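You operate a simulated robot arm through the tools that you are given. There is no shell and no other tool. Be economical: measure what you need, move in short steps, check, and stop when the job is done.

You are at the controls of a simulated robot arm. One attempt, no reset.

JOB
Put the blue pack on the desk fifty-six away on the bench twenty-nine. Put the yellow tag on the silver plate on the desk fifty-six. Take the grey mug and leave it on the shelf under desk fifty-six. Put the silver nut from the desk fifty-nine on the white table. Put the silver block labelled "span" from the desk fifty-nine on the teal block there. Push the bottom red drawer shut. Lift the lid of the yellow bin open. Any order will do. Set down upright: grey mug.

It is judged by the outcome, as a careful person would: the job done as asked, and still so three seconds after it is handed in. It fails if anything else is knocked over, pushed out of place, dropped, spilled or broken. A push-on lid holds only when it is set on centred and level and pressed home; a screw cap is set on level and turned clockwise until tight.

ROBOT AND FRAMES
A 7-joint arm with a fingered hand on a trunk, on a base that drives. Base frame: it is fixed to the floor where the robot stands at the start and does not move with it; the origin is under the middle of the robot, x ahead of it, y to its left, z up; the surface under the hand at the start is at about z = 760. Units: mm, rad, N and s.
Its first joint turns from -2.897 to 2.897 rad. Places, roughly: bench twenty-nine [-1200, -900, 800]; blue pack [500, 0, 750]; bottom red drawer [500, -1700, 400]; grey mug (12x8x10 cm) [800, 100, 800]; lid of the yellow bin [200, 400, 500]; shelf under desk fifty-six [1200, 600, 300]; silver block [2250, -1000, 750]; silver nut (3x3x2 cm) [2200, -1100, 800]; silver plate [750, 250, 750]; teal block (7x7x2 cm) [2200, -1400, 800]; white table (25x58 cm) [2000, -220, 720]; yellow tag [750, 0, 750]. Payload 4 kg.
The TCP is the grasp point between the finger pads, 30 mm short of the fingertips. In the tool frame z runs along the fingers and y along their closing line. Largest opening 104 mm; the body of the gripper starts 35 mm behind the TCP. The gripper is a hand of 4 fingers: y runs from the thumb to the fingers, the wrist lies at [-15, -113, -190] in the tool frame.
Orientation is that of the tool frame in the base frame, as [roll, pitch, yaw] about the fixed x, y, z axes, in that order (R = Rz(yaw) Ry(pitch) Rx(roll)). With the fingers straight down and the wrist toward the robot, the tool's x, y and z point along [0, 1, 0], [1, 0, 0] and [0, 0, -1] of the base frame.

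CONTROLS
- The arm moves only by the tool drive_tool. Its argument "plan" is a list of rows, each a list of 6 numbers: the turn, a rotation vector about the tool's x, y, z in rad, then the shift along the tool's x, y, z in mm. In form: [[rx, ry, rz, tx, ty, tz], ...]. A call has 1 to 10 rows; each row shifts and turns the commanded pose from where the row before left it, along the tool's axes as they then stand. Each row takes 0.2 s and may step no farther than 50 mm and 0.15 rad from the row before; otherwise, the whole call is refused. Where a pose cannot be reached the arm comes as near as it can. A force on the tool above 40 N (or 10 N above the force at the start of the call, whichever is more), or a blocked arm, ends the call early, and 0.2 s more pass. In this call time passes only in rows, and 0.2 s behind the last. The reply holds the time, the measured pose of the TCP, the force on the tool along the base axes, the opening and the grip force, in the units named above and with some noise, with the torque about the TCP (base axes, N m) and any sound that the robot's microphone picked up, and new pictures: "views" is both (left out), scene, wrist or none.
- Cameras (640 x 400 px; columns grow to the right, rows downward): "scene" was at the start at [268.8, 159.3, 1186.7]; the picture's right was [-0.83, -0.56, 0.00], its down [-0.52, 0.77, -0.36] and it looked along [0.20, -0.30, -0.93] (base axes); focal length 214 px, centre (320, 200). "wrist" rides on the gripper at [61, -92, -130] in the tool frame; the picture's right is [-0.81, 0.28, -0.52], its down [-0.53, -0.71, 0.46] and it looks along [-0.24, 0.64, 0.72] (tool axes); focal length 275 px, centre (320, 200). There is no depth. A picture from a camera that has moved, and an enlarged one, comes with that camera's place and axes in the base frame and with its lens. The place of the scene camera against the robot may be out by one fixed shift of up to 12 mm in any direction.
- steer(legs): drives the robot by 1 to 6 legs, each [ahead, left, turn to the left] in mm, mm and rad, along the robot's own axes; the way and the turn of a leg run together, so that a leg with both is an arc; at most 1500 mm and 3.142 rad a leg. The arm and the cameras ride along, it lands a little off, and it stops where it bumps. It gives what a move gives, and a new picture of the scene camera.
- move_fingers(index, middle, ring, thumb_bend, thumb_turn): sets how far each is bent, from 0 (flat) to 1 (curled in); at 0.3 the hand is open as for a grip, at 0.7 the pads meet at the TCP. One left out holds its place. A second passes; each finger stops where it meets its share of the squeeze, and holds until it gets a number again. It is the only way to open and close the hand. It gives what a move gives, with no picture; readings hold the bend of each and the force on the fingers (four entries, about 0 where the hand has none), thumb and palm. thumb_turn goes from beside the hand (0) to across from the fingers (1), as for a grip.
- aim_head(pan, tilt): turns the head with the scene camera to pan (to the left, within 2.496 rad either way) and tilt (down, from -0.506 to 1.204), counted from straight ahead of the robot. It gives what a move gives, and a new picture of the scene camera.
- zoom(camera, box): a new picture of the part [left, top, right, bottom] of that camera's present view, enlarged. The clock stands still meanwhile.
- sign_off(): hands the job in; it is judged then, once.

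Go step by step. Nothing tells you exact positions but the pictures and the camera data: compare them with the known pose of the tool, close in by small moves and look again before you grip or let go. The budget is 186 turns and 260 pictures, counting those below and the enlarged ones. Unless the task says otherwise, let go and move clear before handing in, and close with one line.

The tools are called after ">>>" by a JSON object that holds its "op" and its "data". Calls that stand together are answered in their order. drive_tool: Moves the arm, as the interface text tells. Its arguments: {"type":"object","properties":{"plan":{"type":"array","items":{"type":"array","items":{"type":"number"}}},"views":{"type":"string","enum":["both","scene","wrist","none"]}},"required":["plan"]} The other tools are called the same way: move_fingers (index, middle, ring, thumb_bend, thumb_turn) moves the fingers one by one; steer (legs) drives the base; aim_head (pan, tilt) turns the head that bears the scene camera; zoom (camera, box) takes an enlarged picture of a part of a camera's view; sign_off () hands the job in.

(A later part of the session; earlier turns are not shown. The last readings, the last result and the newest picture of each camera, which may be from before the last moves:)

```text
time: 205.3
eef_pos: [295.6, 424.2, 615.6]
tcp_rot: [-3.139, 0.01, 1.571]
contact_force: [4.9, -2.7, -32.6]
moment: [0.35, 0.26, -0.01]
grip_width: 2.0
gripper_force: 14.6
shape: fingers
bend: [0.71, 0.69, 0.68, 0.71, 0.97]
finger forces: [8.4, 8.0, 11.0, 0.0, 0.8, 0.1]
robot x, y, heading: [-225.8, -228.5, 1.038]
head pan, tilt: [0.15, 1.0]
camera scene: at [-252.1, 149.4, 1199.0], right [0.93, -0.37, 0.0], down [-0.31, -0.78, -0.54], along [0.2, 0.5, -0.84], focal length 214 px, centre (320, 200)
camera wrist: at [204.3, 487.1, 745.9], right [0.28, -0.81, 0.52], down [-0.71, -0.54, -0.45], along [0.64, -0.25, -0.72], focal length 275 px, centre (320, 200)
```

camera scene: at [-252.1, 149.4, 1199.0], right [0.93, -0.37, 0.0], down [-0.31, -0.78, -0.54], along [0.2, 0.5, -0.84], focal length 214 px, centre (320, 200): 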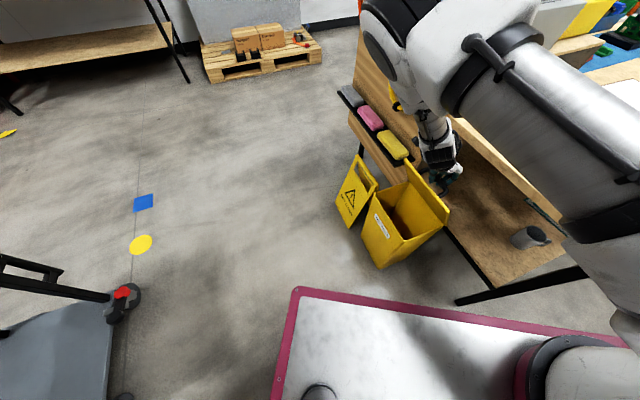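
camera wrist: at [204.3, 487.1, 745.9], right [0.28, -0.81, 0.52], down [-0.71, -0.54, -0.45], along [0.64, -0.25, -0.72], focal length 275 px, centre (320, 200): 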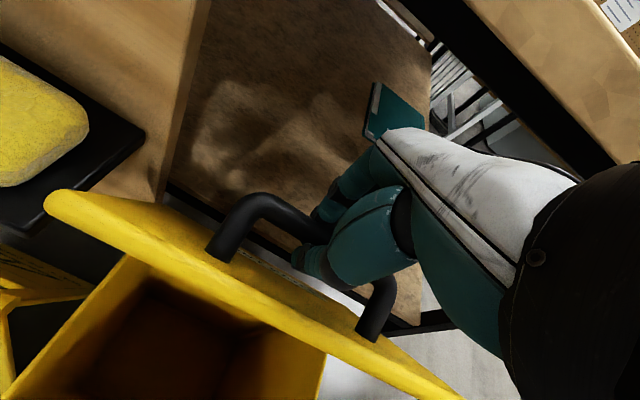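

The lid is at about 60°. I'll carry on in small steps toward vertical, watching the force.

>>> {"op": "drive_tool", "data": {"plan": [[0, 0, 0, 0, 8, 1], [0, 0, 0, 0, 9, 0], [0, 0, 0, 0, 9, 0], [0, 0, 0, 0, 9, 1], [0, 0, 0, 0, 9, 1]]}}

```text
time: 206.5
eef_pos: [341.5, 425.3, 616.8]
tcp_rot: [-3.141, 0.004, 1.573]
contact_force: [-1.0, -2.1, -3.2]
moment: [0.02, -0.01, 0.03]
grip_width: 0.2
gripper_force: 4.2
shape: fingers
bend: [0.72, 0.72, 0.71, 0.71, 0.97]
finger forces: [1.8, 0.4, 2.4, 0.0, 2.7, 0.1]
robot x, y, heading: [-228.9, -229.5, 1.039]
head pan, tilt: [0.15, 1.0]
camera scene: at [-252.7, 148.7, 1199.2], right [0.93, -0.37, 0.0], down [-0.31, -0.78, -0.54], along [0.2, 0.5, -0.84], focal length 214 px, centre (320, 200)
camera wrist: at [249.1, 487.5, 745.5], right [0.28, -0.81, 0.52], down [-0.71, -0.54, -0.45], along [0.65, -0.25, -0.72], focal length 275 px, centre (320, 200)
```

scene: 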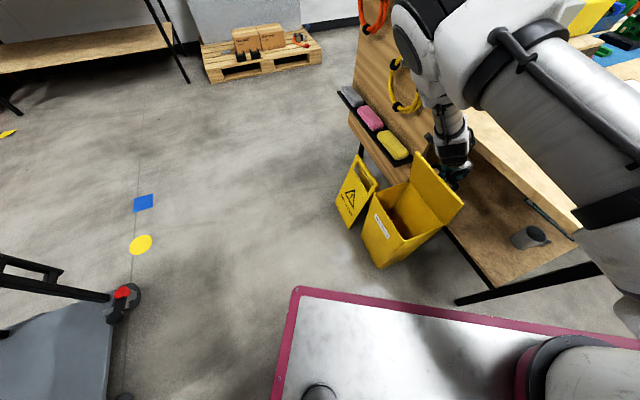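
wrist: 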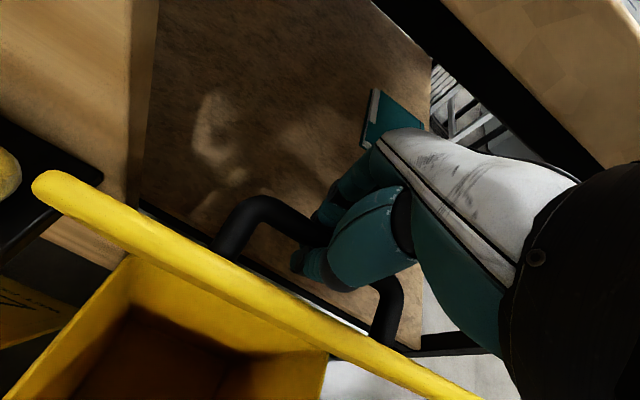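

The load has nearly vanished, so the lid is close to vertical. A bit further to bring it past.

>>> {"op": "drive_tool", "data": {"plan": [[0, 0, 0, 0, 8, 1], [0, 0, 0, 0, 8, 1], [0, 0, 0, 0, 8, 2], [0, 0, 0, 0, 8, 2]], "views": "wrist"}}

>>> {"op": "zoom", "data": {"camera": "scene", "box": [340, 110, 500, 280]}}

```text
time: 207.5
eef_pos: [372.9, 428.1, 609.7]
tcp_rot: [-3.141, 0.006, 1.574]
contact_force: [-2.4, -0.4, 1.2]
moment: [0.01, 0.04, -0.01]
grip_width: 0.0
gripper_force: 1.9
shape: fingers
bend: [0.72, 0.72, 0.72, 0.71, 0.98]
finger forces: [0.1, 0.0, 0.1, 0.0, 3.4, 0.0]
robot x, y, heading: [-224.0, -228.8, 1.044]
head pan, tilt: [0.15, 1.0]
camera wrist: at [280.2, 488.4, 738.6], right [0.28, -0.81, 0.52], down [-0.71, -0.54, -0.45], along [0.64, -0.25, -0.72], focal length 275 px, centre (320, 200)
```

wrist: 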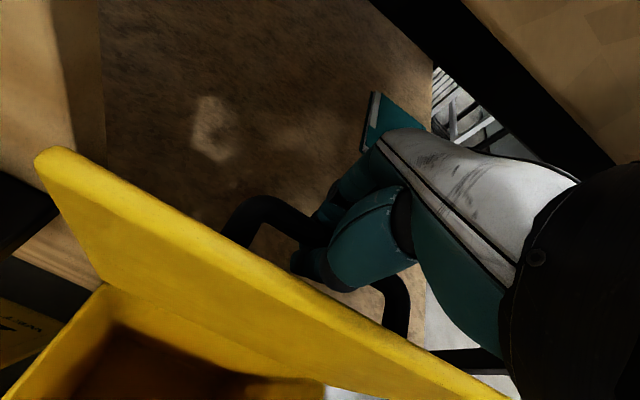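

```text
2.35 times, centred on (420, 195) of scene
camera zoom: at [-252.8, 148.6, 1199.3], right [0.93, -0.37, 0.0], down [-0.31, -0.78, -0.54], along [0.2, 0.5, -0.84], focal length 505 px, centre (85, 212)
```

zoom: 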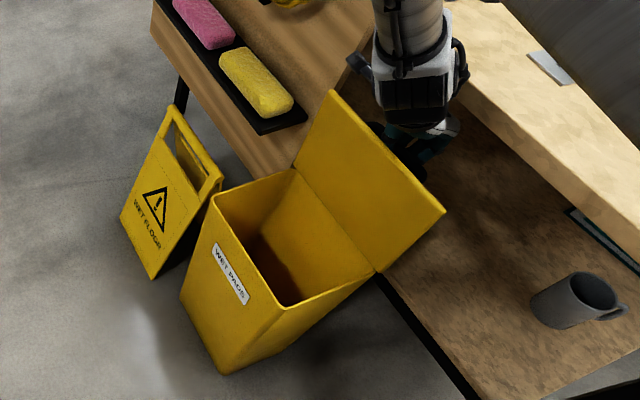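

The lid is at about 90–95°. Pushing slightly further with the thumb so it rests open by itself.

>>> {"op": "drive_tool", "data": {"plan": [[0, 0, 0, 0, 8, 3], [0, 0, 0, 0, 8, 3], [0, 0, 0, 0, 8, 3]], "views": "wrist"}}

```text
time: 208.3
eef_pos: [394.7, 426.9, 599.6]
tcp_rot: [-3.14, 0.004, 1.574]
contact_force: [-34.6, -0.2, 21.7]
moment: [0.08, 0.43, 0.18]
grip_width: 20.9
gripper_force: 16.4
shape: fingers
bend: [0.72, 0.72, 0.72, 0.61, 0.96]
finger forces: [0.1, 0.0, 0.0, 0.0, 32.8, 0.1]
robot x, y, heading: [-223.1, -232.2, 1.044]
head pan, tilt: [0.15, 1.0]
camera wrist: at [301.8, 489.1, 730.1], right [0.28, -0.81, 0.52], down [-0.71, -0.54, -0.45], along [0.64, -0.24, -0.72], focal length 275 px, centre (320, 200)
```

wrist: 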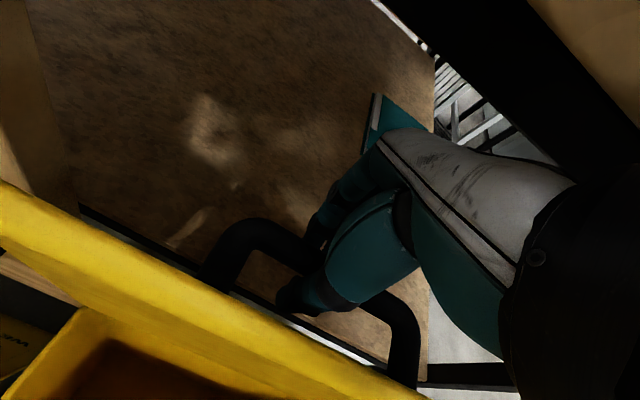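

The lid has reached its stop just past vertical. I'll open the fingers, ease the thumb off the bar, and see whether the lid stays.

>>> {"op": "move_fingers", "data": {"index": 0.3, "middle": 0.3, "ring": 0.3}}

>>> {"op": "drive_tool", "data": {"plan": [[0, 0, 0, 0, -8, 0], [0, 0, 0, 0, -8, 0], [0, 0, 0, 0, -8, 0]], "views": "wrist"}}

>>> {"op": "zoom", "data": {"camera": "scene", "box": [340, 110, 500, 280]}}

```text
time: 209.3
eef_pos: [396.2, 426.4, 600.4]
tcp_rot: [-3.141, 0.005, 1.573]
contact_force: [-37.8, 2.1, 20.9]
moment: [0.13, 0.41, 0.16]
grip_width: 79.4
gripper_force: 18.4
shape: fingers
bend: [0.3, 0.3, 0.3, 0.6, 0.95]
finger forces: [0.0, 0.0, 0.0, 0.0, 36.1, 0.0]
robot x, y, heading: [-224.8, -231.9, 1.043]
head pan, tilt: [0.15, 1.0]
```

```text
time: 210.1
eef_pos: [374.2, 423.9, 599.1]
tcp_rot: [3.14, 0.009, 1.571]
contact_force: [-2.5, 2.3, -2.8]
moment: [-0.03, -0.02, -0.01]
grip_width: 51.9
gripper_force: 2.2
shape: fingers
bend: [0.3, 0.3, 0.3, 0.71, 0.97]
finger forces: [0.0, 0.1, 0.0, 0.0, 3.2, 0.0]
robot x, y, heading: [-223.3, -228.7, 1.038]
head pan, tilt: [0.15, 1.0]
camera wrist: at [282.7, 486.6, 728.6], right [0.27, -0.81, 0.52], down [-0.71, -0.54, -0.45], along [0.65, -0.25, -0.72], focal length 275 px, centre (320, 200)
```

wrist: 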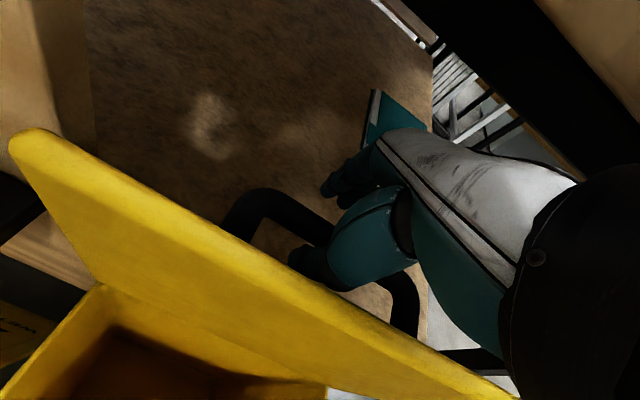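

```text
2.35 times, centred on (420, 195) of scene
camera zoom: at [-252.1, 148.8, 1199.2], right [0.93, -0.37, 0.0], down [-0.31, -0.78, -0.54], along [0.2, 0.5, -0.84], focal length 505 px, centre (85, 212)
```

zoom: 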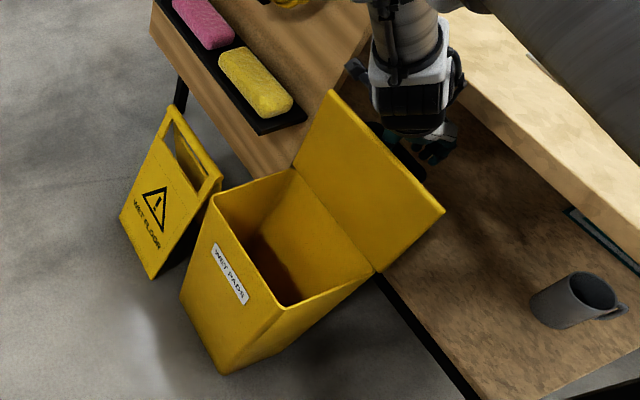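

>>> {"op": "drive_tool", "data": {"plan": [[0, 0, 0, 0, -6, 0], [0, 0, 0, 0, -6, 0]], "views": "wrist"}}

```text
time: 210.7
eef_pos: [361.0, 425.6, 599.1]
tcp_rot: [3.142, 0.006, 1.572]
contact_force: [1.0, -0.2, -0.8]
moment: [-0.01, 0.02, 0.01]
grip_width: 48.2
gripper_force: 0.2
shape: fingers
bend: [0.3, 0.3, 0.3, 0.72, 0.98]
finger forces: [0.0, 0.0, 0.0, 0.0, 1.3, 0.0]
robot x, y, heading: [-223.7, -227.3, 1.043]
head pan, tilt: [0.15, 1.0]
camera wrist: at [269.2, 487.5, 729.0], right [0.28, -0.81, 0.52], down [-0.71, -0.54, -0.45], along [0.64, -0.25, -0.72], focal length 275 px, centre (320, 200)
```

wrist: 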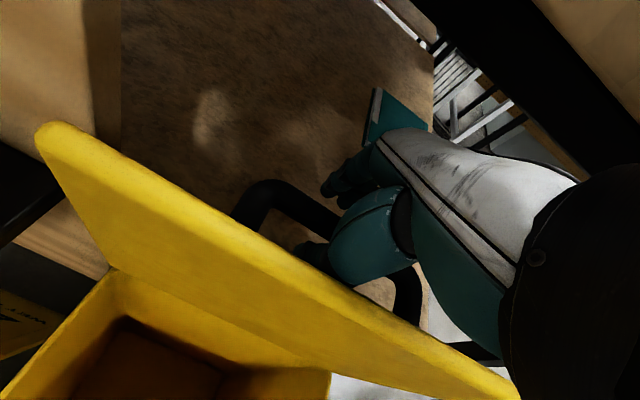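

The lid stays open on its own. I'll centre the thumb in the handle gap, roll the hand sideways to keep clear of the desk, and withdraw.

>>> {"op": "drive_tool", "data": {"plan": [[0, 0, 0, 0, 5, 0], [0, 0.13, 0, 0, 0, 0], [0, 0.13, 0, 0, 0, 0], [0, 0.13, 0, 0, 0, 0], [0, 0.13, 0, 0, 0, 0], [0, 0.13, 0, 0, 0, 0], [0, 0.13, 0, 0, 0, 0]], "views": "wrist"}}

```text
time: 212.3
eef_pos: [365.3, 427.2, 603.3]
tcp_rot: [3.137, -0.783, 1.576]
contact_force: [-4.6, 1.9, 33.6]
moment: [-3.56, 1.76, -0.2]
grip_width: 52.0
gripper_force: 7.4
shape: fingers
bend: [0.3, 0.3, 0.3, 0.71, 0.98]
finger forces: [0.1, 0.0, 0.0, 0.0, 3.6, 10.3]
robot x, y, heading: [-227.2, -229.1, 1.04]
head pan, tilt: [0.15, 1.0]
camera wrist: at [273.3, 378.4, 737.8], right [0.28, -0.94, -0.2], down [-0.71, -0.06, -0.7], along [0.65, 0.34, -0.68], focal length 275 px, centre (320, 200)
```

wrist: 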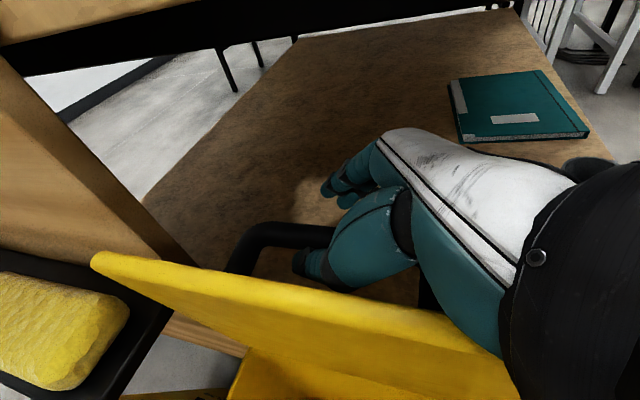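

The hand is resting on the lid's edge; withdrawing along its own axis.

>>> {"op": "drive_tool", "data": {"plan": [[0, 0, 0, 0, 0, -10], [0, 0, 0, 0, 0, -15], [0, 0, 0, 0, 0, -15], [0, 0, 0, 0, 0, -15]], "views": "wrist"}}

```text
time: 213.3
eef_pos: [365.7, 387.8, 638.2]
tcp_rot: [3.14, -0.774, 1.575]
contact_force: [0.1, -0.6, 1.1]
moment: [0.02, 0.0, 0.01]
grip_width: 48.6
gripper_force: 0.0
shape: fingers
bend: [0.3, 0.3, 0.3, 0.72, 0.97]
finger forces: [0.1, 0.0, 0.1, 0.0, 0.0, 0.0]
robot x, y, heading: [-225.3, -228.4, 1.046]
head pan, tilt: [0.15, 1.0]
camera wrist: at [273.5, 340.1, 775.3], right [0.28, -0.94, -0.2], down [-0.71, -0.06, -0.7], along [0.64, 0.33, -0.69], focal length 275 px, centre (320, 200)
```

wrist: 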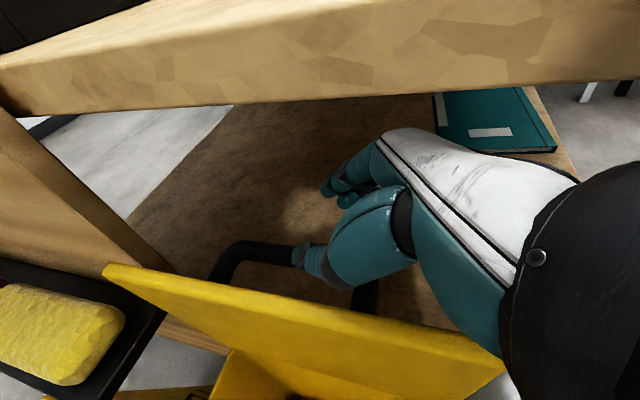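

>>> {"op": "drive_tool", "data": {"plan": [[0, 0, 0, 0, 0, -12], [0, 0, 0, -14.3, 0, -14], [0, 0, 0, -21.5, 0, -21], [0, 0, 0, -28.6, 0, -28], [0, 0, 0, -28.6, 0, -28]], "views": "wrist"}}

>>> {"op": "zoom", "data": {"camera": "scene", "box": [340, 110, 500, 280]}}

```text
time: 214.5
eef_pos: [365.2, 250.2, 647.1]
tcp_rot: [-3.139, -0.774, 1.572]
contact_force: [-0.2, 0.7, 0.3]
moment: [0.01, 0.0, -0.03]
grip_width: 48.6
gripper_force: 0.1
shape: fingers
bend: [0.3, 0.3, 0.3, 0.72, 0.97]
finger forces: [0.0, 0.1, 0.0, 0.0, 0.0, 0.0]
robot x, y, heading: [-223.6, -230.4, 1.04]
head pan, tilt: [0.15, 1.0]
camera wrist: at [274.6, 202.2, 782.8], right [0.28, -0.94, -0.2], down [-0.71, -0.06, -0.7], along [0.64, 0.33, -0.69], focal length 275 px, centre (320, 200)
```

wrist: 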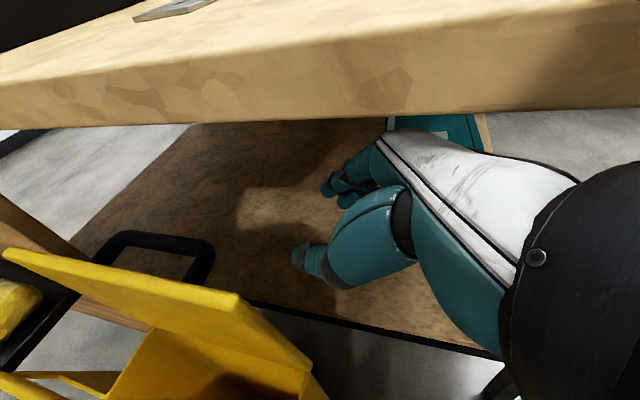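

```text
2.35 times, centred on (420, 195) of scene
camera zoom: at [-253.0, 148.8, 1199.2], right [0.93, -0.37, 0.0], down [-0.31, -0.78, -0.54], along [0.2, 0.5, -0.84], focal length 505 px, centre (85, 212)
```

zoom: 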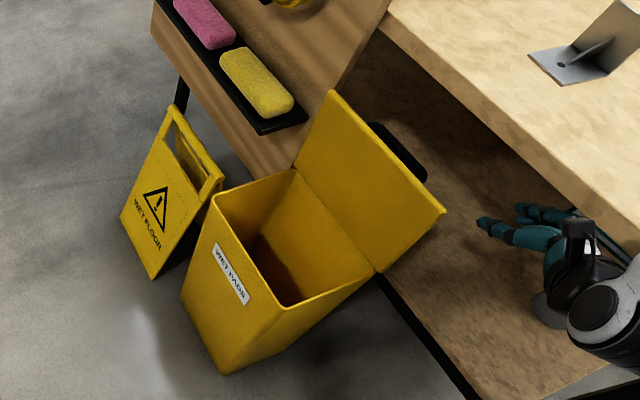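

The lid is standing open and the hand is clear. I'll bring the hand out from under the desk edge, raise it and straighten it.

>>> {"op": "drive_tool", "data": {"plan": [[0, 0, 0, -14, -40, -14], [0, 0, 0, -7, -45, -7], [0, 0, 0, 0, -45, 0], [0, 0, 0, 31.5, 0, -32], [0, 0, 0, 31.5, 0, -32], [0, 0, 0, 31.5, 0, -32], [0, 0, 0, 31.5, 0, -32], [0, 0, 0, 31.5, 0, -32], [0, 0, 0, 31.5, 0, -32], [0, 0, 0, 31.5, 0, -32]], "views": "none"}}

>>> {"op": "drive_tool", "data": {"plan": [[0, -0.13, 0, 0, 0, 0], [0, -0.13, 0, 0, 0, 0], [0, -0.13, 0, 0, 0, 0], [0, -0.13, 0, 0, 0, 0], [0, -0.13, 0, 0, 0, 0], [0, -0.125, 0, 0, 0, 0]], "views": "scene"}}

```text
time: 216.7
eef_pos: [331.3, 310.5, 870.1]
tcp_rot: [-3.139, -0.773, 1.569]
contact_force: [0.1, -0.7, -0.1]
moment: [0.01, 0.01, 0.01]
grip_width: 48.4
gripper_force: 0.0
shape: fingers
bend: [0.3, 0.3, 0.3, 0.72, 0.97]
finger forces: [0.0, 0.0, 0.0, 0.0, 0.1, 0.0]
out of reach, approached as far as the arm can: row 4, 5, 6, 7, 8, 9, 10
robot x, y, heading: [-221.8, -230.7, 1.041]
head pan, tilt: [0.15, 1.0]
```

```text
time: 218.1
eef_pos: [329.7, 311.6, 867.1]
tcp_rot: [-3.141, 0.002, 1.572]
contact_force: [-0.6, -0.2, 0.8]
moment: [0.03, 0.02, -0.01]
grip_width: 48.7
gripper_force: 0.0
shape: fingers
bend: [0.3, 0.3, 0.3, 0.72, 0.97]
finger forces: [0.0, 0.0, 0.1, 0.1, 0.0, 0.0]
robot x, y, heading: [-223.9, -233.5, 1.042]
head pan, tilt: [0.15, 1.0]
camera scene: at [-252.5, 148.5, 1199.3], right [0.93, -0.37, 0.0], down [-0.31, -0.78, -0.54], along [0.2, 0.5, -0.84], focal length 214 px, centre (320, 200)
```

scene: 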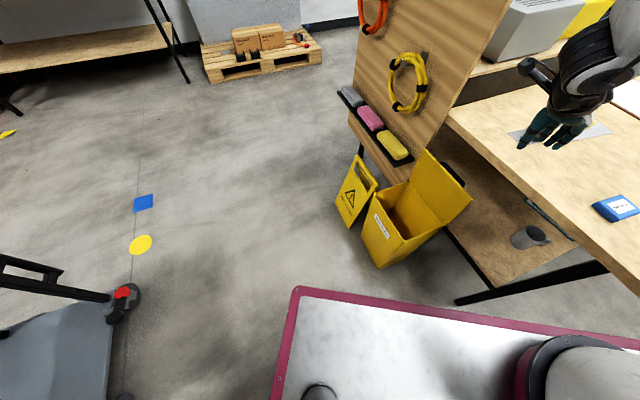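

Lid stays open. Now the blue pack near [471, 125]. I'll open the hand and move over it.

>>> {"op": "move_fingers", "data": {"thumb_bend": 0.3}}

>>> {"op": "drive_tool", "data": {"plan": [[0, 0, 0, -37.4, 28.2, -10], [0, 0, 0, -37.4, 28.2, -10], [0, 0, 0, -37.4, 28.2, -5], [0, 0, 0, -37.4, 28.2, 0], [0, 0, 0, -37.4, 28.2, 0]]}}

```text
time: 219.1
eef_pos: [329.0, 311.7, 869.1]
tcp_rot: [-3.141, 0.0, 1.572]
contact_force: [0.2, 0.1, 0.4]
moment: [0.0, -0.01, 0.0]
grip_width: 102.7
gripper_force: 0.0
shape: fingers
bend: [0.3, 0.3, 0.3, 0.3, 0.97]
finger forces: [0.0, 0.1, 0.0, 0.0, 0.0, 0.0]
robot x, y, heading: [-222.2, -231.4, 1.046]
head pan, tilt: [0.15, 1.0]
```

```text
time: 220.3
eef_pos: [472.4, 125.6, 893.4]
tcp_rot: [-3.14, 0.0, 1.574]
contact_force: [-0.2, 0.3, 0.4]
moment: [-0.01, -0.03, -0.03]
grip_width: 102.7
gripper_force: 0.1
shape: fingers
bend: [0.3, 0.3, 0.3, 0.3, 0.97]
finger forces: [0.1, 0.1, 0.0, 0.0, 0.0, 0.0]
robot x, y, heading: [-227.0, -229.0, 1.043]
head pan, tilt: [0.15, 1.0]
camera scene: at [-253.1, 148.9, 1199.2], right [0.93, -0.37, 0.0], down [-0.31, -0.78, -0.54], along [0.2, 0.5, -0.84], focal length 214 px, centre (320, 200)
camera wrist: at [379.6, 186.2, 1023.8], right [0.28, -0.81, 0.52], down [-0.71, -0.53, -0.45], along [0.64, -0.24, -0.73], focal length 275 px, centre (320, 200)
```

scene: 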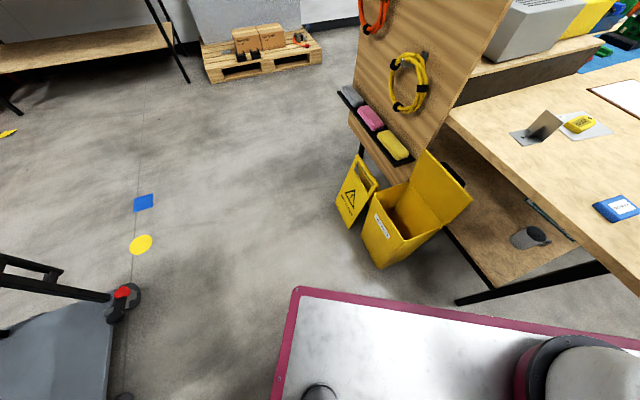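
wrist: 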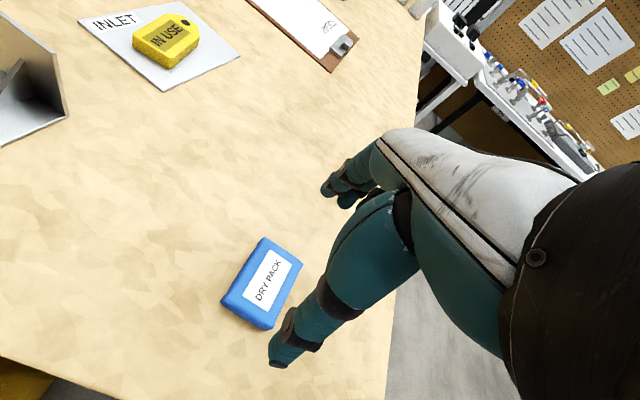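

The pack's centre is [476, 127], about 66 × 43 mm, yawed slightly. I'll turn the hand to grip across its narrow side.

>>> {"op": "drive_tool", "data": {"plan": [[0, 0, -0.145, 1, 3.5, 0], [0, 0, -0.145, 0, 0, 0], [0, 0, -0.145, 0, 0, 0], [0, 0, -0.145, 0, 0, 0], [0, 0, -0.145, 0, 0, 0], [0, 0, -0.145, 0, 0, 0], [0, 0, -0.145, 0, 0, 0], [0, 0, -0.145, 0, 0, 0], [0, 0, -0.145, 0, 0, 0], [0, 0, -0.145, 0, 0, 0]], "views": "none"}}

>>> {"op": "drive_tool", "data": {"plan": [[0, 0, 0, 0, 0, 40], [0, 0, 0, 0, 0, 35]], "views": "wrist"}}

```text
time: 222.5
eef_pos: [474.3, 125.2, 892.7]
tcp_rot: [3.141, -0.001, 3.025]
contact_force: [-0.7, -0.2, -1.1]
moment: [0.02, -0.05, 0.0]
grip_width: 103.0
gripper_force: 0.1
shape: fingers
bend: [0.3, 0.3, 0.3, 0.3, 0.97]
finger forces: [0.1, 0.0, 0.0, 0.0, 0.1, 0.0]
robot x, y, heading: [-225.9, -227.2, 1.046]
head pan, tilt: [0.15, 1.0]
```

```text
time: 223.1
eef_pos: [475.8, 124.8, 816.2]
tcp_rot: [3.141, -0.002, 3.024]
contact_force: [-0.6, -0.1, 0.8]
moment: [-0.02, 0.02, -0.02]
grip_width: 103.0
gripper_force: 0.1
shape: fingers
bend: [0.3, 0.3, 0.3, 0.3, 0.97]
finger forces: [0.1, 0.0, 0.1, 0.1, 0.0, 0.0]
robot x, y, heading: [-224.1, -229.7, 1.044]
head pan, tilt: [0.15, 1.0]
camera wrist: at [402.8, 41.0, 946.1], right [0.84, 0.18, 0.52], down [0.44, -0.77, -0.46], along [0.32, 0.61, -0.72], focal length 275 px, centre (320, 200)
```

wrist: 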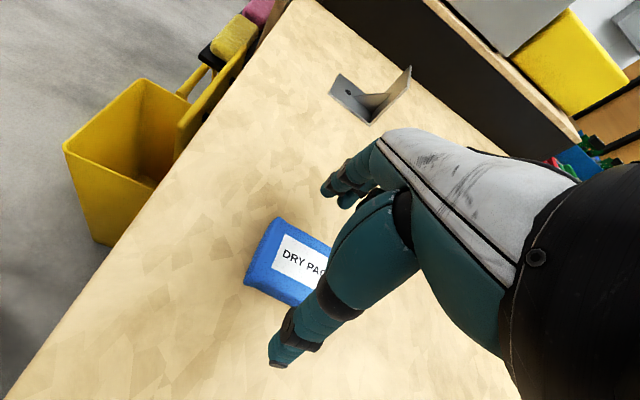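

Aligned. Lowering, gripping and lifting the pack.

>>> {"op": "drive_tool", "data": {"plan": [[0, 0, 0, 0, 0, 14], [0, 0, 0, 0, 0, 8]], "views": "none"}}

>>> {"op": "move_fingers", "data": {"index": 0.65, "middle": 0.65, "ring": 0.65, "thumb_bend": 0.65}}

>>> {"op": "drive_tool", "data": {"plan": [[0, 0, 0, 0, 0, -20], [0, 0, 0, 0, 0, -40], [0, 0, 0, 0, 0, -45], [0, 0, 0, 0, 0, -45], [0, 0, 0, 0, 0, -45], [0, 0, 0, 0, 0, -40]], "views": "wrist"}}

```text
time: 223.7
eef_pos: [474.3, 125.2, 794.3]
tcp_rot: [3.141, -0.001, 3.022]
contact_force: [-0.1, 0.7, 0.0]
moment: [-0.01, -0.02, -0.04]
grip_width: 102.9
gripper_force: 0.1
shape: fingers
bend: [0.3, 0.3, 0.3, 0.3, 0.97]
finger forces: [0.0, 0.0, 0.0, 0.1, 0.0, 0.0]
robot x, y, heading: [-225.9, -230.1, 1.044]
head pan, tilt: [0.15, 1.0]
```

```text
time: 224.7
eef_pos: [474.2, 126.3, 795.7]
tcp_rot: [-3.141, 0.0, 3.022]
contact_force: [0.0, 1.9, 6.6]
moment: [0.23, -0.1, 0.03]
grip_width: 47.3
gripper_force: 18.3
shape: fingers
bend: [0.56, 0.58, 0.6, 0.51, 0.95]
finger forces: [6.5, 11.2, 3.8, 0.0, 15.0, 0.0]
robot x, y, heading: [-227.4, -228.5, 1.046]
head pan, tilt: [0.15, 1.0]
```

```text
time: 226.1
eef_pos: [473.5, 126.0, 1029.8]
tcp_rot: [-3.139, -0.002, 3.022]
contact_force: [0.1, -0.1, -0.9]
moment: [0.0, 0.0, -0.02]
grip_width: 47.1
gripper_force: 14.9
shape: fingers
bend: [0.56, 0.59, 0.6, 0.51, 0.95]
finger forces: [6.3, 5.4, 3.5, 0.0, 15.3, 0.1]
robot x, y, heading: [-225.2, -225.9, 1.042]
head pan, tilt: [0.15, 1.0]
camera wrist: at [400.7, 41.6, 1160.7], right [0.84, 0.18, 0.52], down [0.44, -0.77, -0.46], along [0.32, 0.61, -0.73], focal length 275 px, centre (320, 200)
```

wrist: 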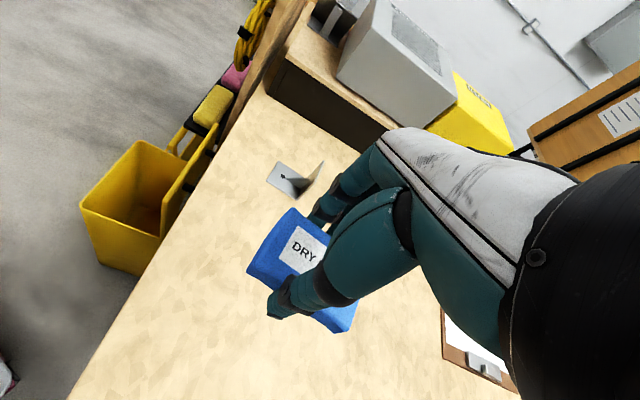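

The pack is held level. I'll drive to open floor, turn to face bench 29, and look at it.

>>> {"op": "steer", "data": {"legs": [[0, 0, -1.04], [370, -680, 0], [0, 0, 3.13]]}}

>>> {"op": "aim_head", "data": {"pan": 0.0, "tilt": 0.5}}

```text
time: 240.3
eef_pos: [-516.5, -497.8, 1029.6]
tcp_rot: [3.141, 0.0, -1.142]
contact_force: [0.1, 0.4, -0.5]
moment: [-0.02, 0.01, 0.0]
grip_width: 46.5
gripper_force: 14.6
shape: fingers
bend: [0.57, 0.6, 0.61, 0.51, 0.95]
finger forces: [6.0, 4.8, 3.1, 0.0, 13.8, 0.1]
robot x, y, heading: [147.3, -909.1, -3.118]
head pan, tilt: [0.15, 1.0]
camera scene: at [-156.8, -1118.7, 1199.3], right [-0.17, 0.99, 0.0], down [0.83, 0.14, -0.54], along [-0.53, -0.09, -0.84], focal length 214 px, centre (320, 200)
```

scene: 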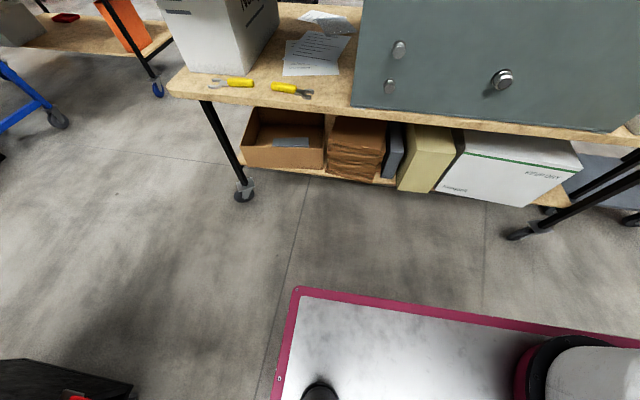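

```text
time: 241.3
eef_pos: [-516.2, -499.5, 1030.4]
tcp_rot: [-3.141, 0.0, -1.142]
contact_force: [0.2, 1.1, 0.0]
moment: [-0.01, -0.02, 0.03]
grip_width: 46.4
gripper_force: 14.0
shape: fingers
bend: [0.57, 0.6, 0.61, 0.51, 0.95]
finger forces: [5.9, 4.9, 3.0, 0.0, 13.9, 0.1]
robot x, y, heading: [150.4, -906.7, -3.122]
head pan, tilt: [0.0, 0.499]
camera scene: at [-179.1, -1108.8, 1240.3], right [-0.02, 1.0, 0.0], down [0.48, 0.01, -0.88], along [-0.88, -0.02, -0.48], focal length 214 px, centre (320, 200)
```

scene: 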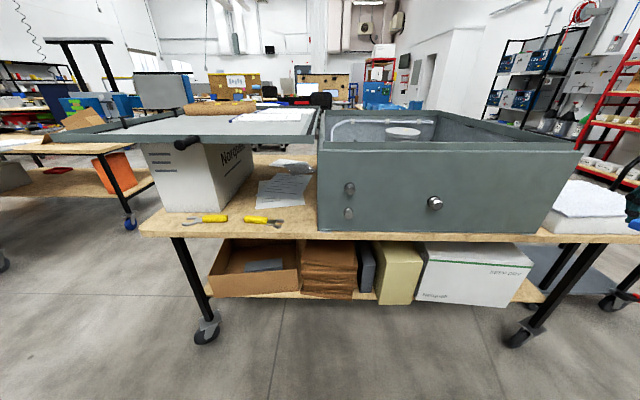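

>>> {"op": "zoom", "data": {"camera": "scene", "box": [130, 140, 350, 260]}}

>>> {"op": "zoom", "data": {"camera": "scene", "box": [500, 150, 640, 260]}}

```text
2.91 times, centred on (240, 200) of scene
camera zoom: at [-179.1, -1108.8, 1240.3], right [-0.02, 1.0, 0.0], down [0.48, 0.01, -0.88], along [-0.88, -0.02, -0.48], focal length 624 px, centre (553, 200)
```

zoom: 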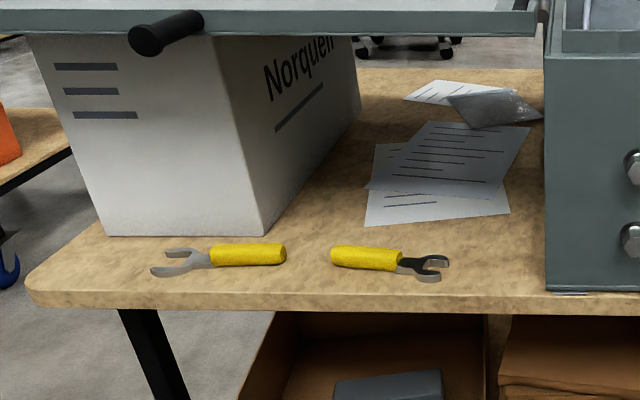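

```text
3.64 times, centred on (570, 205) of scene
camera zoom: at [-179.1, -1108.8, 1240.3], right [-0.02, 1.0, 0.0], down [0.48, 0.01, -0.88], along [-0.88, -0.02, -0.48], focal length 780 px, centre (-589, 182)
```

zoom: 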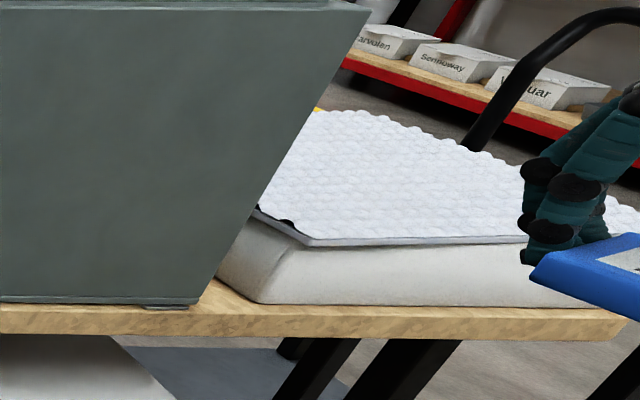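

There's a free patch on bench 29 at about [-900, -1200], between the spanner and the grey enclosure; the bench top is at z≈750. I'll bring the arm to the centre with the wrist toward the robot, then drive up.

>>> {"op": "drive_tool", "data": {"plan": [[0, 0, 0.145, 0, 0, 0], [0, 0, 0.145, 0, 0, 0], [0, 0, 0.14, 0, 0, 0], [0, 0, 0, 45, 6, 0], [0, 0, 0, 45, 6, 0], [0, 0, 0, 45, 6, 0], [0, 0, 0, 45, 6, 0], [0, 0, 0, 45, 6, 0], [0, 0, 0, 45, 6, 0], [0, 0, 0, 45, 6, 0]], "views": "none"}}

>>> {"op": "drive_tool", "data": {"plan": [[0, 0, 0, 45, 8, 0], [0, 0, 0, 45, 8, 0], [0, 0, 0, 45, 8, 0]], "views": "none"}}

>>> {"op": "steer", "data": {"legs": [[240, 243, -0.02]]}}

>>> {"op": "aim_head", "data": {"pan": 0.0, "tilt": 0.9}}

```text
time: 243.5
eef_pos: [-558.7, -814.1, 1028.7]
tcp_rot: [-3.141, 0.0, -1.571]
contact_force: [0.2, -1.0, -0.6]
moment: [-0.02, -0.02, 0.01]
grip_width: 46.2
gripper_force: 13.9
shape: fingers
bend: [0.57, 0.6, 0.61, 0.51, 0.95]
finger forces: [5.9, 4.7, 3.2, 0.1, 13.7, 0.1]
robot x, y, heading: [152.0, -906.1, -3.122]
head pan, tilt: [0.0, 0.499]
```

```text
time: 244.3
eef_pos: [-580.3, -948.1, 1029.5]
tcp_rot: [-3.139, -0.001, -1.571]
contact_force: [0.1, 0.9, 0.5]
moment: [-0.03, 0.0, 0.03]
grip_width: 46.2
gripper_force: 13.6
shape: fingers
bend: [0.57, 0.6, 0.61, 0.51, 0.95]
finger forces: [5.9, 4.7, 3.1, 0.0, 13.6, 0.0]
robot x, y, heading: [150.2, -908.2, -3.118]
head pan, tilt: [0.0, 0.499]
```

```text
time: 246.0
eef_pos: [-733.8, -1100.9, 1024.3]
tcp_rot: [-3.116, 0.003, -1.583]
contact_force: [24.7, -3.3, 3.3]
moment: [0.08, 0.41, -0.15]
grip_width: 47.5
gripper_force: 28.8
shape: fingers
bend: [0.59, 0.67, 0.64, 0.5, 0.93]
finger forces: [4.7, 34.6, 1.2, 0.1, 16.6, 0.0]
robot x, y, heading: [-9.7, -1067.1, -3.129]
head pan, tilt: [0.0, 0.499]
stopped in leg 1: the force on the tool passed its limit at 69 N (the readings are from after the stop); the commanded pose is now the measured one
camera scene: at [-340.9, -1266.8, 1240.6], right [-0.01, 1.0, 0.0], down [0.48, 0.0, -0.88], along [-0.88, -0.01, -0.48], focal length 214 px, centre (320, 200)
```

scene: 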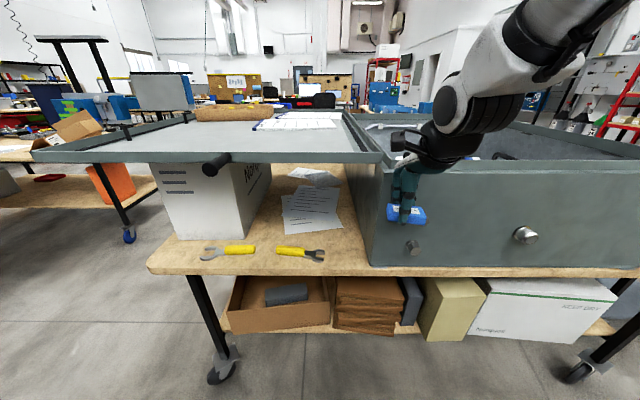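

```text
time: 246.8
eef_pos: [-733.8, -1101.8, 1025.7]
tcp_rot: [-3.119, 0.004, -1.583]
contact_force: [30.2, -5.4, -9.3]
moment: [-0.05, -0.05, -0.09]
grip_width: 47.6
gripper_force: 35.0
shape: fingers
bend: [0.59, 0.68, 0.64, 0.5, 0.93]
finger forces: [3.7, 46.0, 0.7, 0.1, 19.5, 0.0]
robot x, y, heading: [-8.8, -1073.7, -3.132]
head pan, tilt: [0.0, 0.901]
camera scene: at [-325.8, -1266.8, 1206.7], right [-0.01, 1.0, 0.0], down [0.78, 0.01, -0.62], along [-0.62, 0.0, -0.78], focal length 214 px, centre (320, 200)
```

scene: 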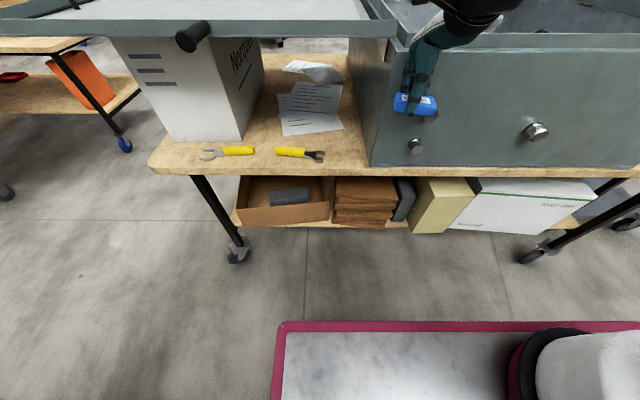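

The pack nudged the enclosure's front face, which is nearer than I judged. I'll back off, shift left to the gap, and lower the arm before going in under the open panel.

>>> {"op": "steer", "data": {"legs": [[-110, 0, 0], [0, 86, 0]]}}

>>> {"op": "drive_tool", "data": {"plan": [[0, 0, 0, 0, 0, 45], [0, 0, 0, 0, 0, 45], [0, 0, 0, 0, 0, 45], [0, 0, 0, 0, 0, 45], [0, 0, 0, 0, 0, 10]]}}

>>> {"op": "zoom", "data": {"camera": "scene", "box": [280, 60, 460, 220]}}

```text
time: 248.7
eef_pos: [-626.3, -1187.8, 1025.0]
tcp_rot: [-3.12, 0.004, -1.586]
contact_force: [-0.1, 0.5, -1.4]
moment: [0.0, -0.02, -0.02]
grip_width: 47.0
gripper_force: 14.0
shape: fingers
bend: [0.57, 0.61, 0.62, 0.51, 0.94]
finger forces: [6.8, 3.7, 3.3, 0.0, 13.9, 0.0]
robot x, y, heading: [97.8, -1155.2, -3.131]
head pan, tilt: [0.0, 0.901]
camera scene: at [-216.2, -1353.5, 1206.5], right [-0.01, 1.0, 0.0], down [0.78, 0.01, -0.62], along [-0.62, 0.0, -0.78], focal length 214 px, centre (320, 200)
```

scene: 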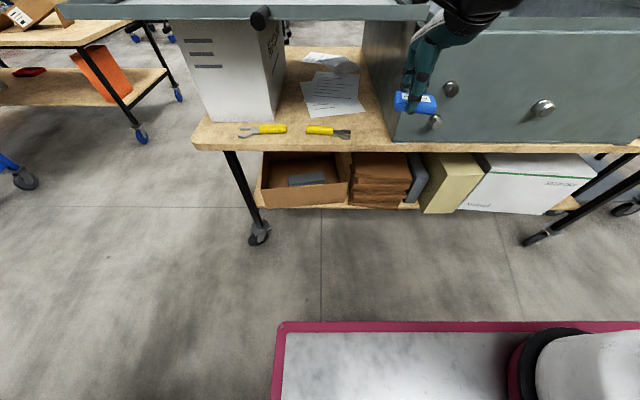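

```text
time: 249.9
eef_pos: [-621.1, -1188.4, 835.0]
tcp_rot: [-3.121, 0.0, -1.582]
contact_force: [-0.5, 0.2, -1.1]
moment: [0.0, 0.02, 0.02]
grip_width: 47.0
gripper_force: 13.5
shape: fingers
bend: [0.57, 0.61, 0.62, 0.51, 0.94]
finger forces: [6.6, 3.8, 3.0, 0.0, 13.7, 0.0]
robot x, y, heading: [103.3, -1155.3, -3.134]
head pan, tilt: [0.0, 0.901]
camera scene: at [-216.2, -1353.4, 1206.5], right [-0.01, 1.0, 0.0], down [0.78, 0.01, -0.62], along [-0.62, 0.0, -0.78], focal length 214 px, centre (320, 200)
camera wrist: at [-532.8, -1251.1, 967.1], right [-0.28, 0.81, 0.51], down [0.73, 0.52, -0.44], along [-0.63, 0.25, -0.74], focal length 275 px, centre (320, 200)
```

scene: 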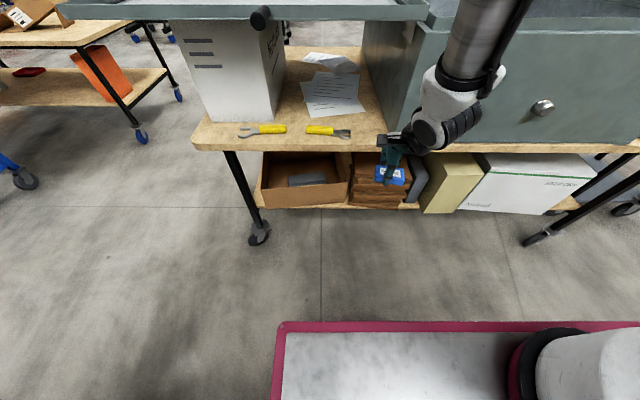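
wrist: 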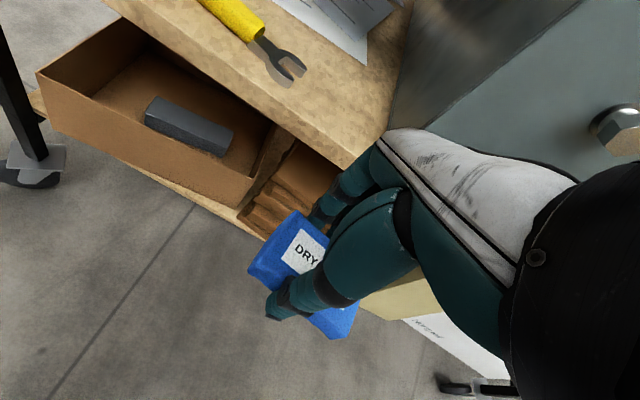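

```text
2.50 times, centred on (370, 140) of scene
camera zoom: at [-216.2, -1353.4, 1206.5], right [-0.01, 1.0, 0.0], down [0.78, 0.01, -0.62], along [-0.62, 0.0, -0.78], focal length 536 px, centre (195, 350)
```

zoom: 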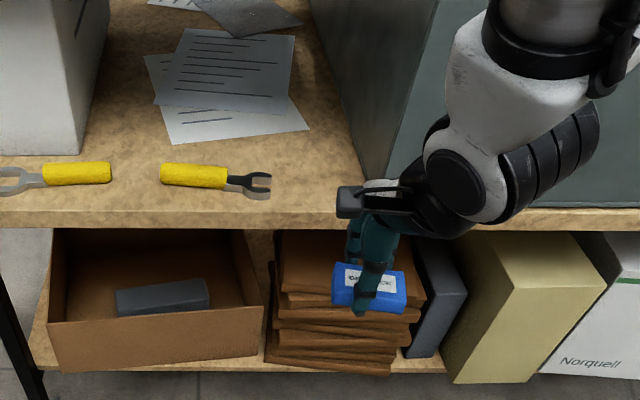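

The bench edge and enclosure face are both at x≈-785. I'll shift the base left so the forearm leans away from the enclosure, and place the pack at about [-845, -1190].

>>> {"op": "steer", "data": {"legs": [[120, 60, 0]]}}

>>> {"op": "drive_tool", "data": {"plan": [[0, 0, 0, -30, 0, 0], [0, 0, 0, -28, 10, 0], [0, 0, 0, 0, 30, 0], [0, 0, 0, 0, 30, 0], [0, 0, 0, 0, 30, 0]]}}

>>> {"op": "zoom", "data": {"camera": "scene", "box": [280, 60, 460, 220]}}

```text
time: 251.2
eef_pos: [-742.6, -1248.7, 836.1]
tcp_rot: [-3.12, 0.004, -1.585]
contact_force: [0.5, 0.2, 0.2]
moment: [0.02, 0.04, 0.02]
grip_width: 47.3
gripper_force: 13.2
shape: fingers
bend: [0.57, 0.61, 0.62, 0.51, 0.94]
finger forces: [6.6, 3.9, 3.1, 0.0, 13.7, 0.1]
robot x, y, heading: [-20.4, -1218.2, -3.134]
head pan, tilt: [0.0, 0.901]
camera scene: at [-338.8, -1413.6, 1206.5], right [-0.01, 1.0, 0.0], down [0.78, 0.0, -0.62], along [-0.62, 0.0, -0.78], focal length 214 px, centre (320, 200)
```

scene: 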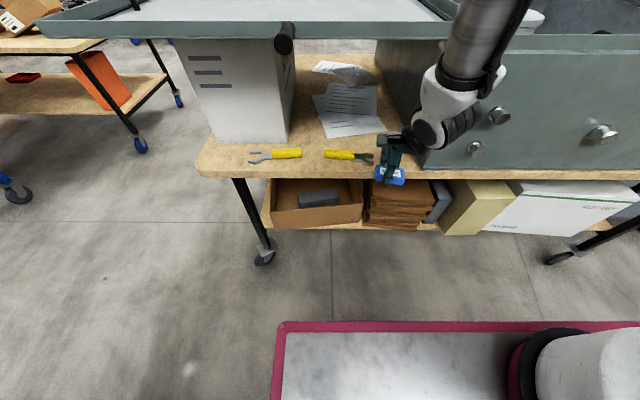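

```text
time: 252.4
eef_pos: [-843.3, -1187.6, 834.3]
tcp_rot: [-3.12, 0.003, -1.586]
contact_force: [-0.5, 0.2, -0.7]
moment: [-0.04, -0.02, -0.01]
grip_width: 47.0
gripper_force: 13.4
shape: fingers
bend: [0.57, 0.61, 0.62, 0.51, 0.94]
finger forces: [6.7, 4.0, 3.1, 0.0, 13.7, 0.0]
robot x, y, heading: [-21.5, -1218.9, -3.14]
head pan, tilt: [0.0, 0.901]
camera scene: at [-338.7, -1413.6, 1206.5], right [-0.01, 1.0, 0.0], down [0.78, 0.0, -0.62], along [-0.62, 0.0, -0.78], focal length 214 px, centre (320, 200)
camera wrist: at [-755.5, -1251.0, 966.5], right [-0.27, 0.81, 0.51], down [0.73, 0.52, -0.44], along [-0.63, 0.26, -0.74], focal length 275 px, centre (320, 200)
```

scene: 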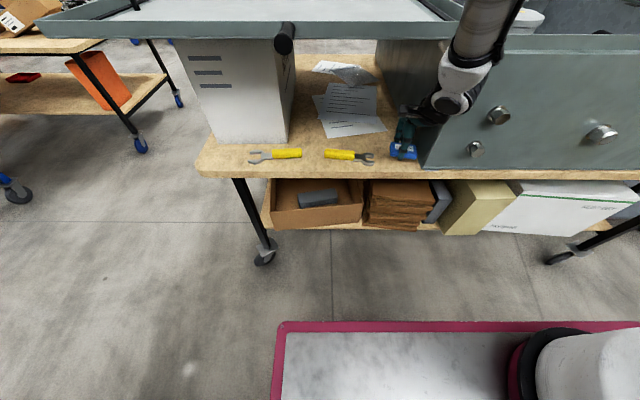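
wrist: 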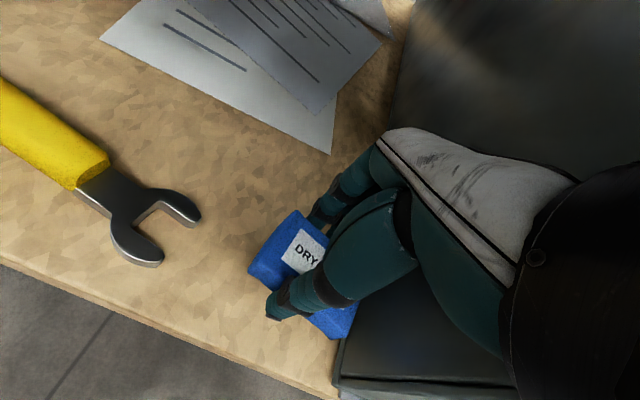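

```text
2.50 times, centred on (370, 140) of scene
camera zoom: at [-338.7, -1413.6, 1206.5], right [-0.01, 1.0, 0.0], down [0.78, 0.0, -0.62], along [-0.62, 0.0, -0.78], focal length 536 px, centre (195, 350)
```

zoom: 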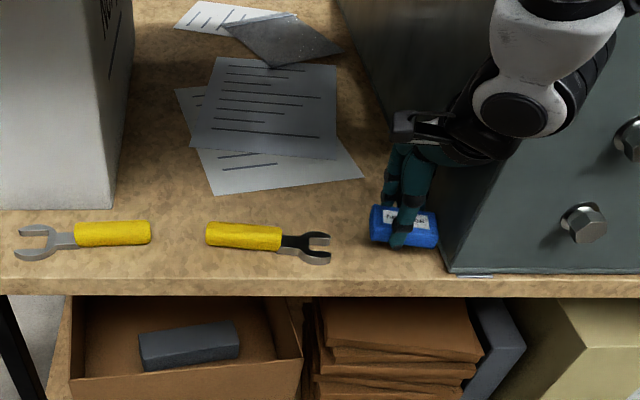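

The pack is over the bench. I'll move 18 mm left for clearance from the enclosure wall and lower to contact.

>>> {"op": "drive_tool", "data": {"plan": [[0, 0, 0, 18, 0, 0], [0, 0, 0, 0, 0, 20], [0, 0, 0, 0, 0, 10], [0, 0, 0, 0, 0, 5], [0, 0, 0, 0, 0, 4], [0, 0, 0, 0, 0, 3], [0, 0, 0, 0, 0, 3], [0, 0, 0, 0, 0, 3], [0, 0, 0, 0, 0, 3]], "views": "wrist"}}

>>> {"op": "zoom", "data": {"camera": "scene", "box": [340, 90, 460, 200]}}

```text
time: 253.2
eef_pos: [-846.0, -1204.6, 812.8]
tcp_rot: [-3.135, -0.003, -1.591]
contact_force: [5.2, 0.9, 19.6]
moment: [0.01, 0.19, -0.02]
grip_width: 47.7
gripper_force: 22.3
shape: fingers
bend: [0.59, 0.62, 0.63, 0.5, 0.94]
finger forces: [14.3, 9.7, 1.9, 0.0, 17.7, 0.0]
robot x, y, heading: [-21.0, -1216.6, -3.14]
head pan, tilt: [0.0, 0.901]
stopped in row 3: the force on the tool passed its limit at 55 N (the readings are from after the stop); the commanded pose is now the measured one
camera wrist: at [-757.1, -1267.5, 944.5], right [-0.26, 0.82, 0.51], down [0.73, 0.52, -0.45], along [-0.63, 0.25, -0.73], focal length 275 px, centre (320, 200)
```

wrist: 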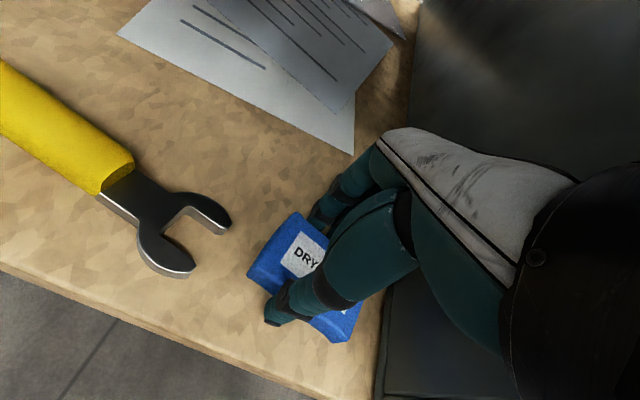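

```text
3.64 times, centred on (400, 145) of scene
camera zoom: at [-338.0, -1413.5, 1206.7], right [-0.01, 1.0, 0.0], down [0.78, 0.0, -0.62], along [-0.62, 0.0, -0.78], focal length 780 px, centre (29, 400)
```

zoom: 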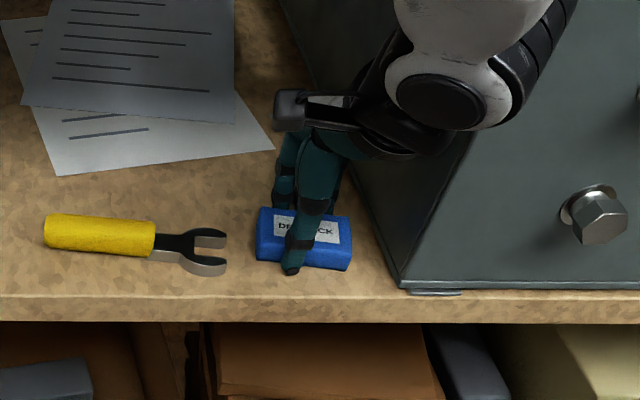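

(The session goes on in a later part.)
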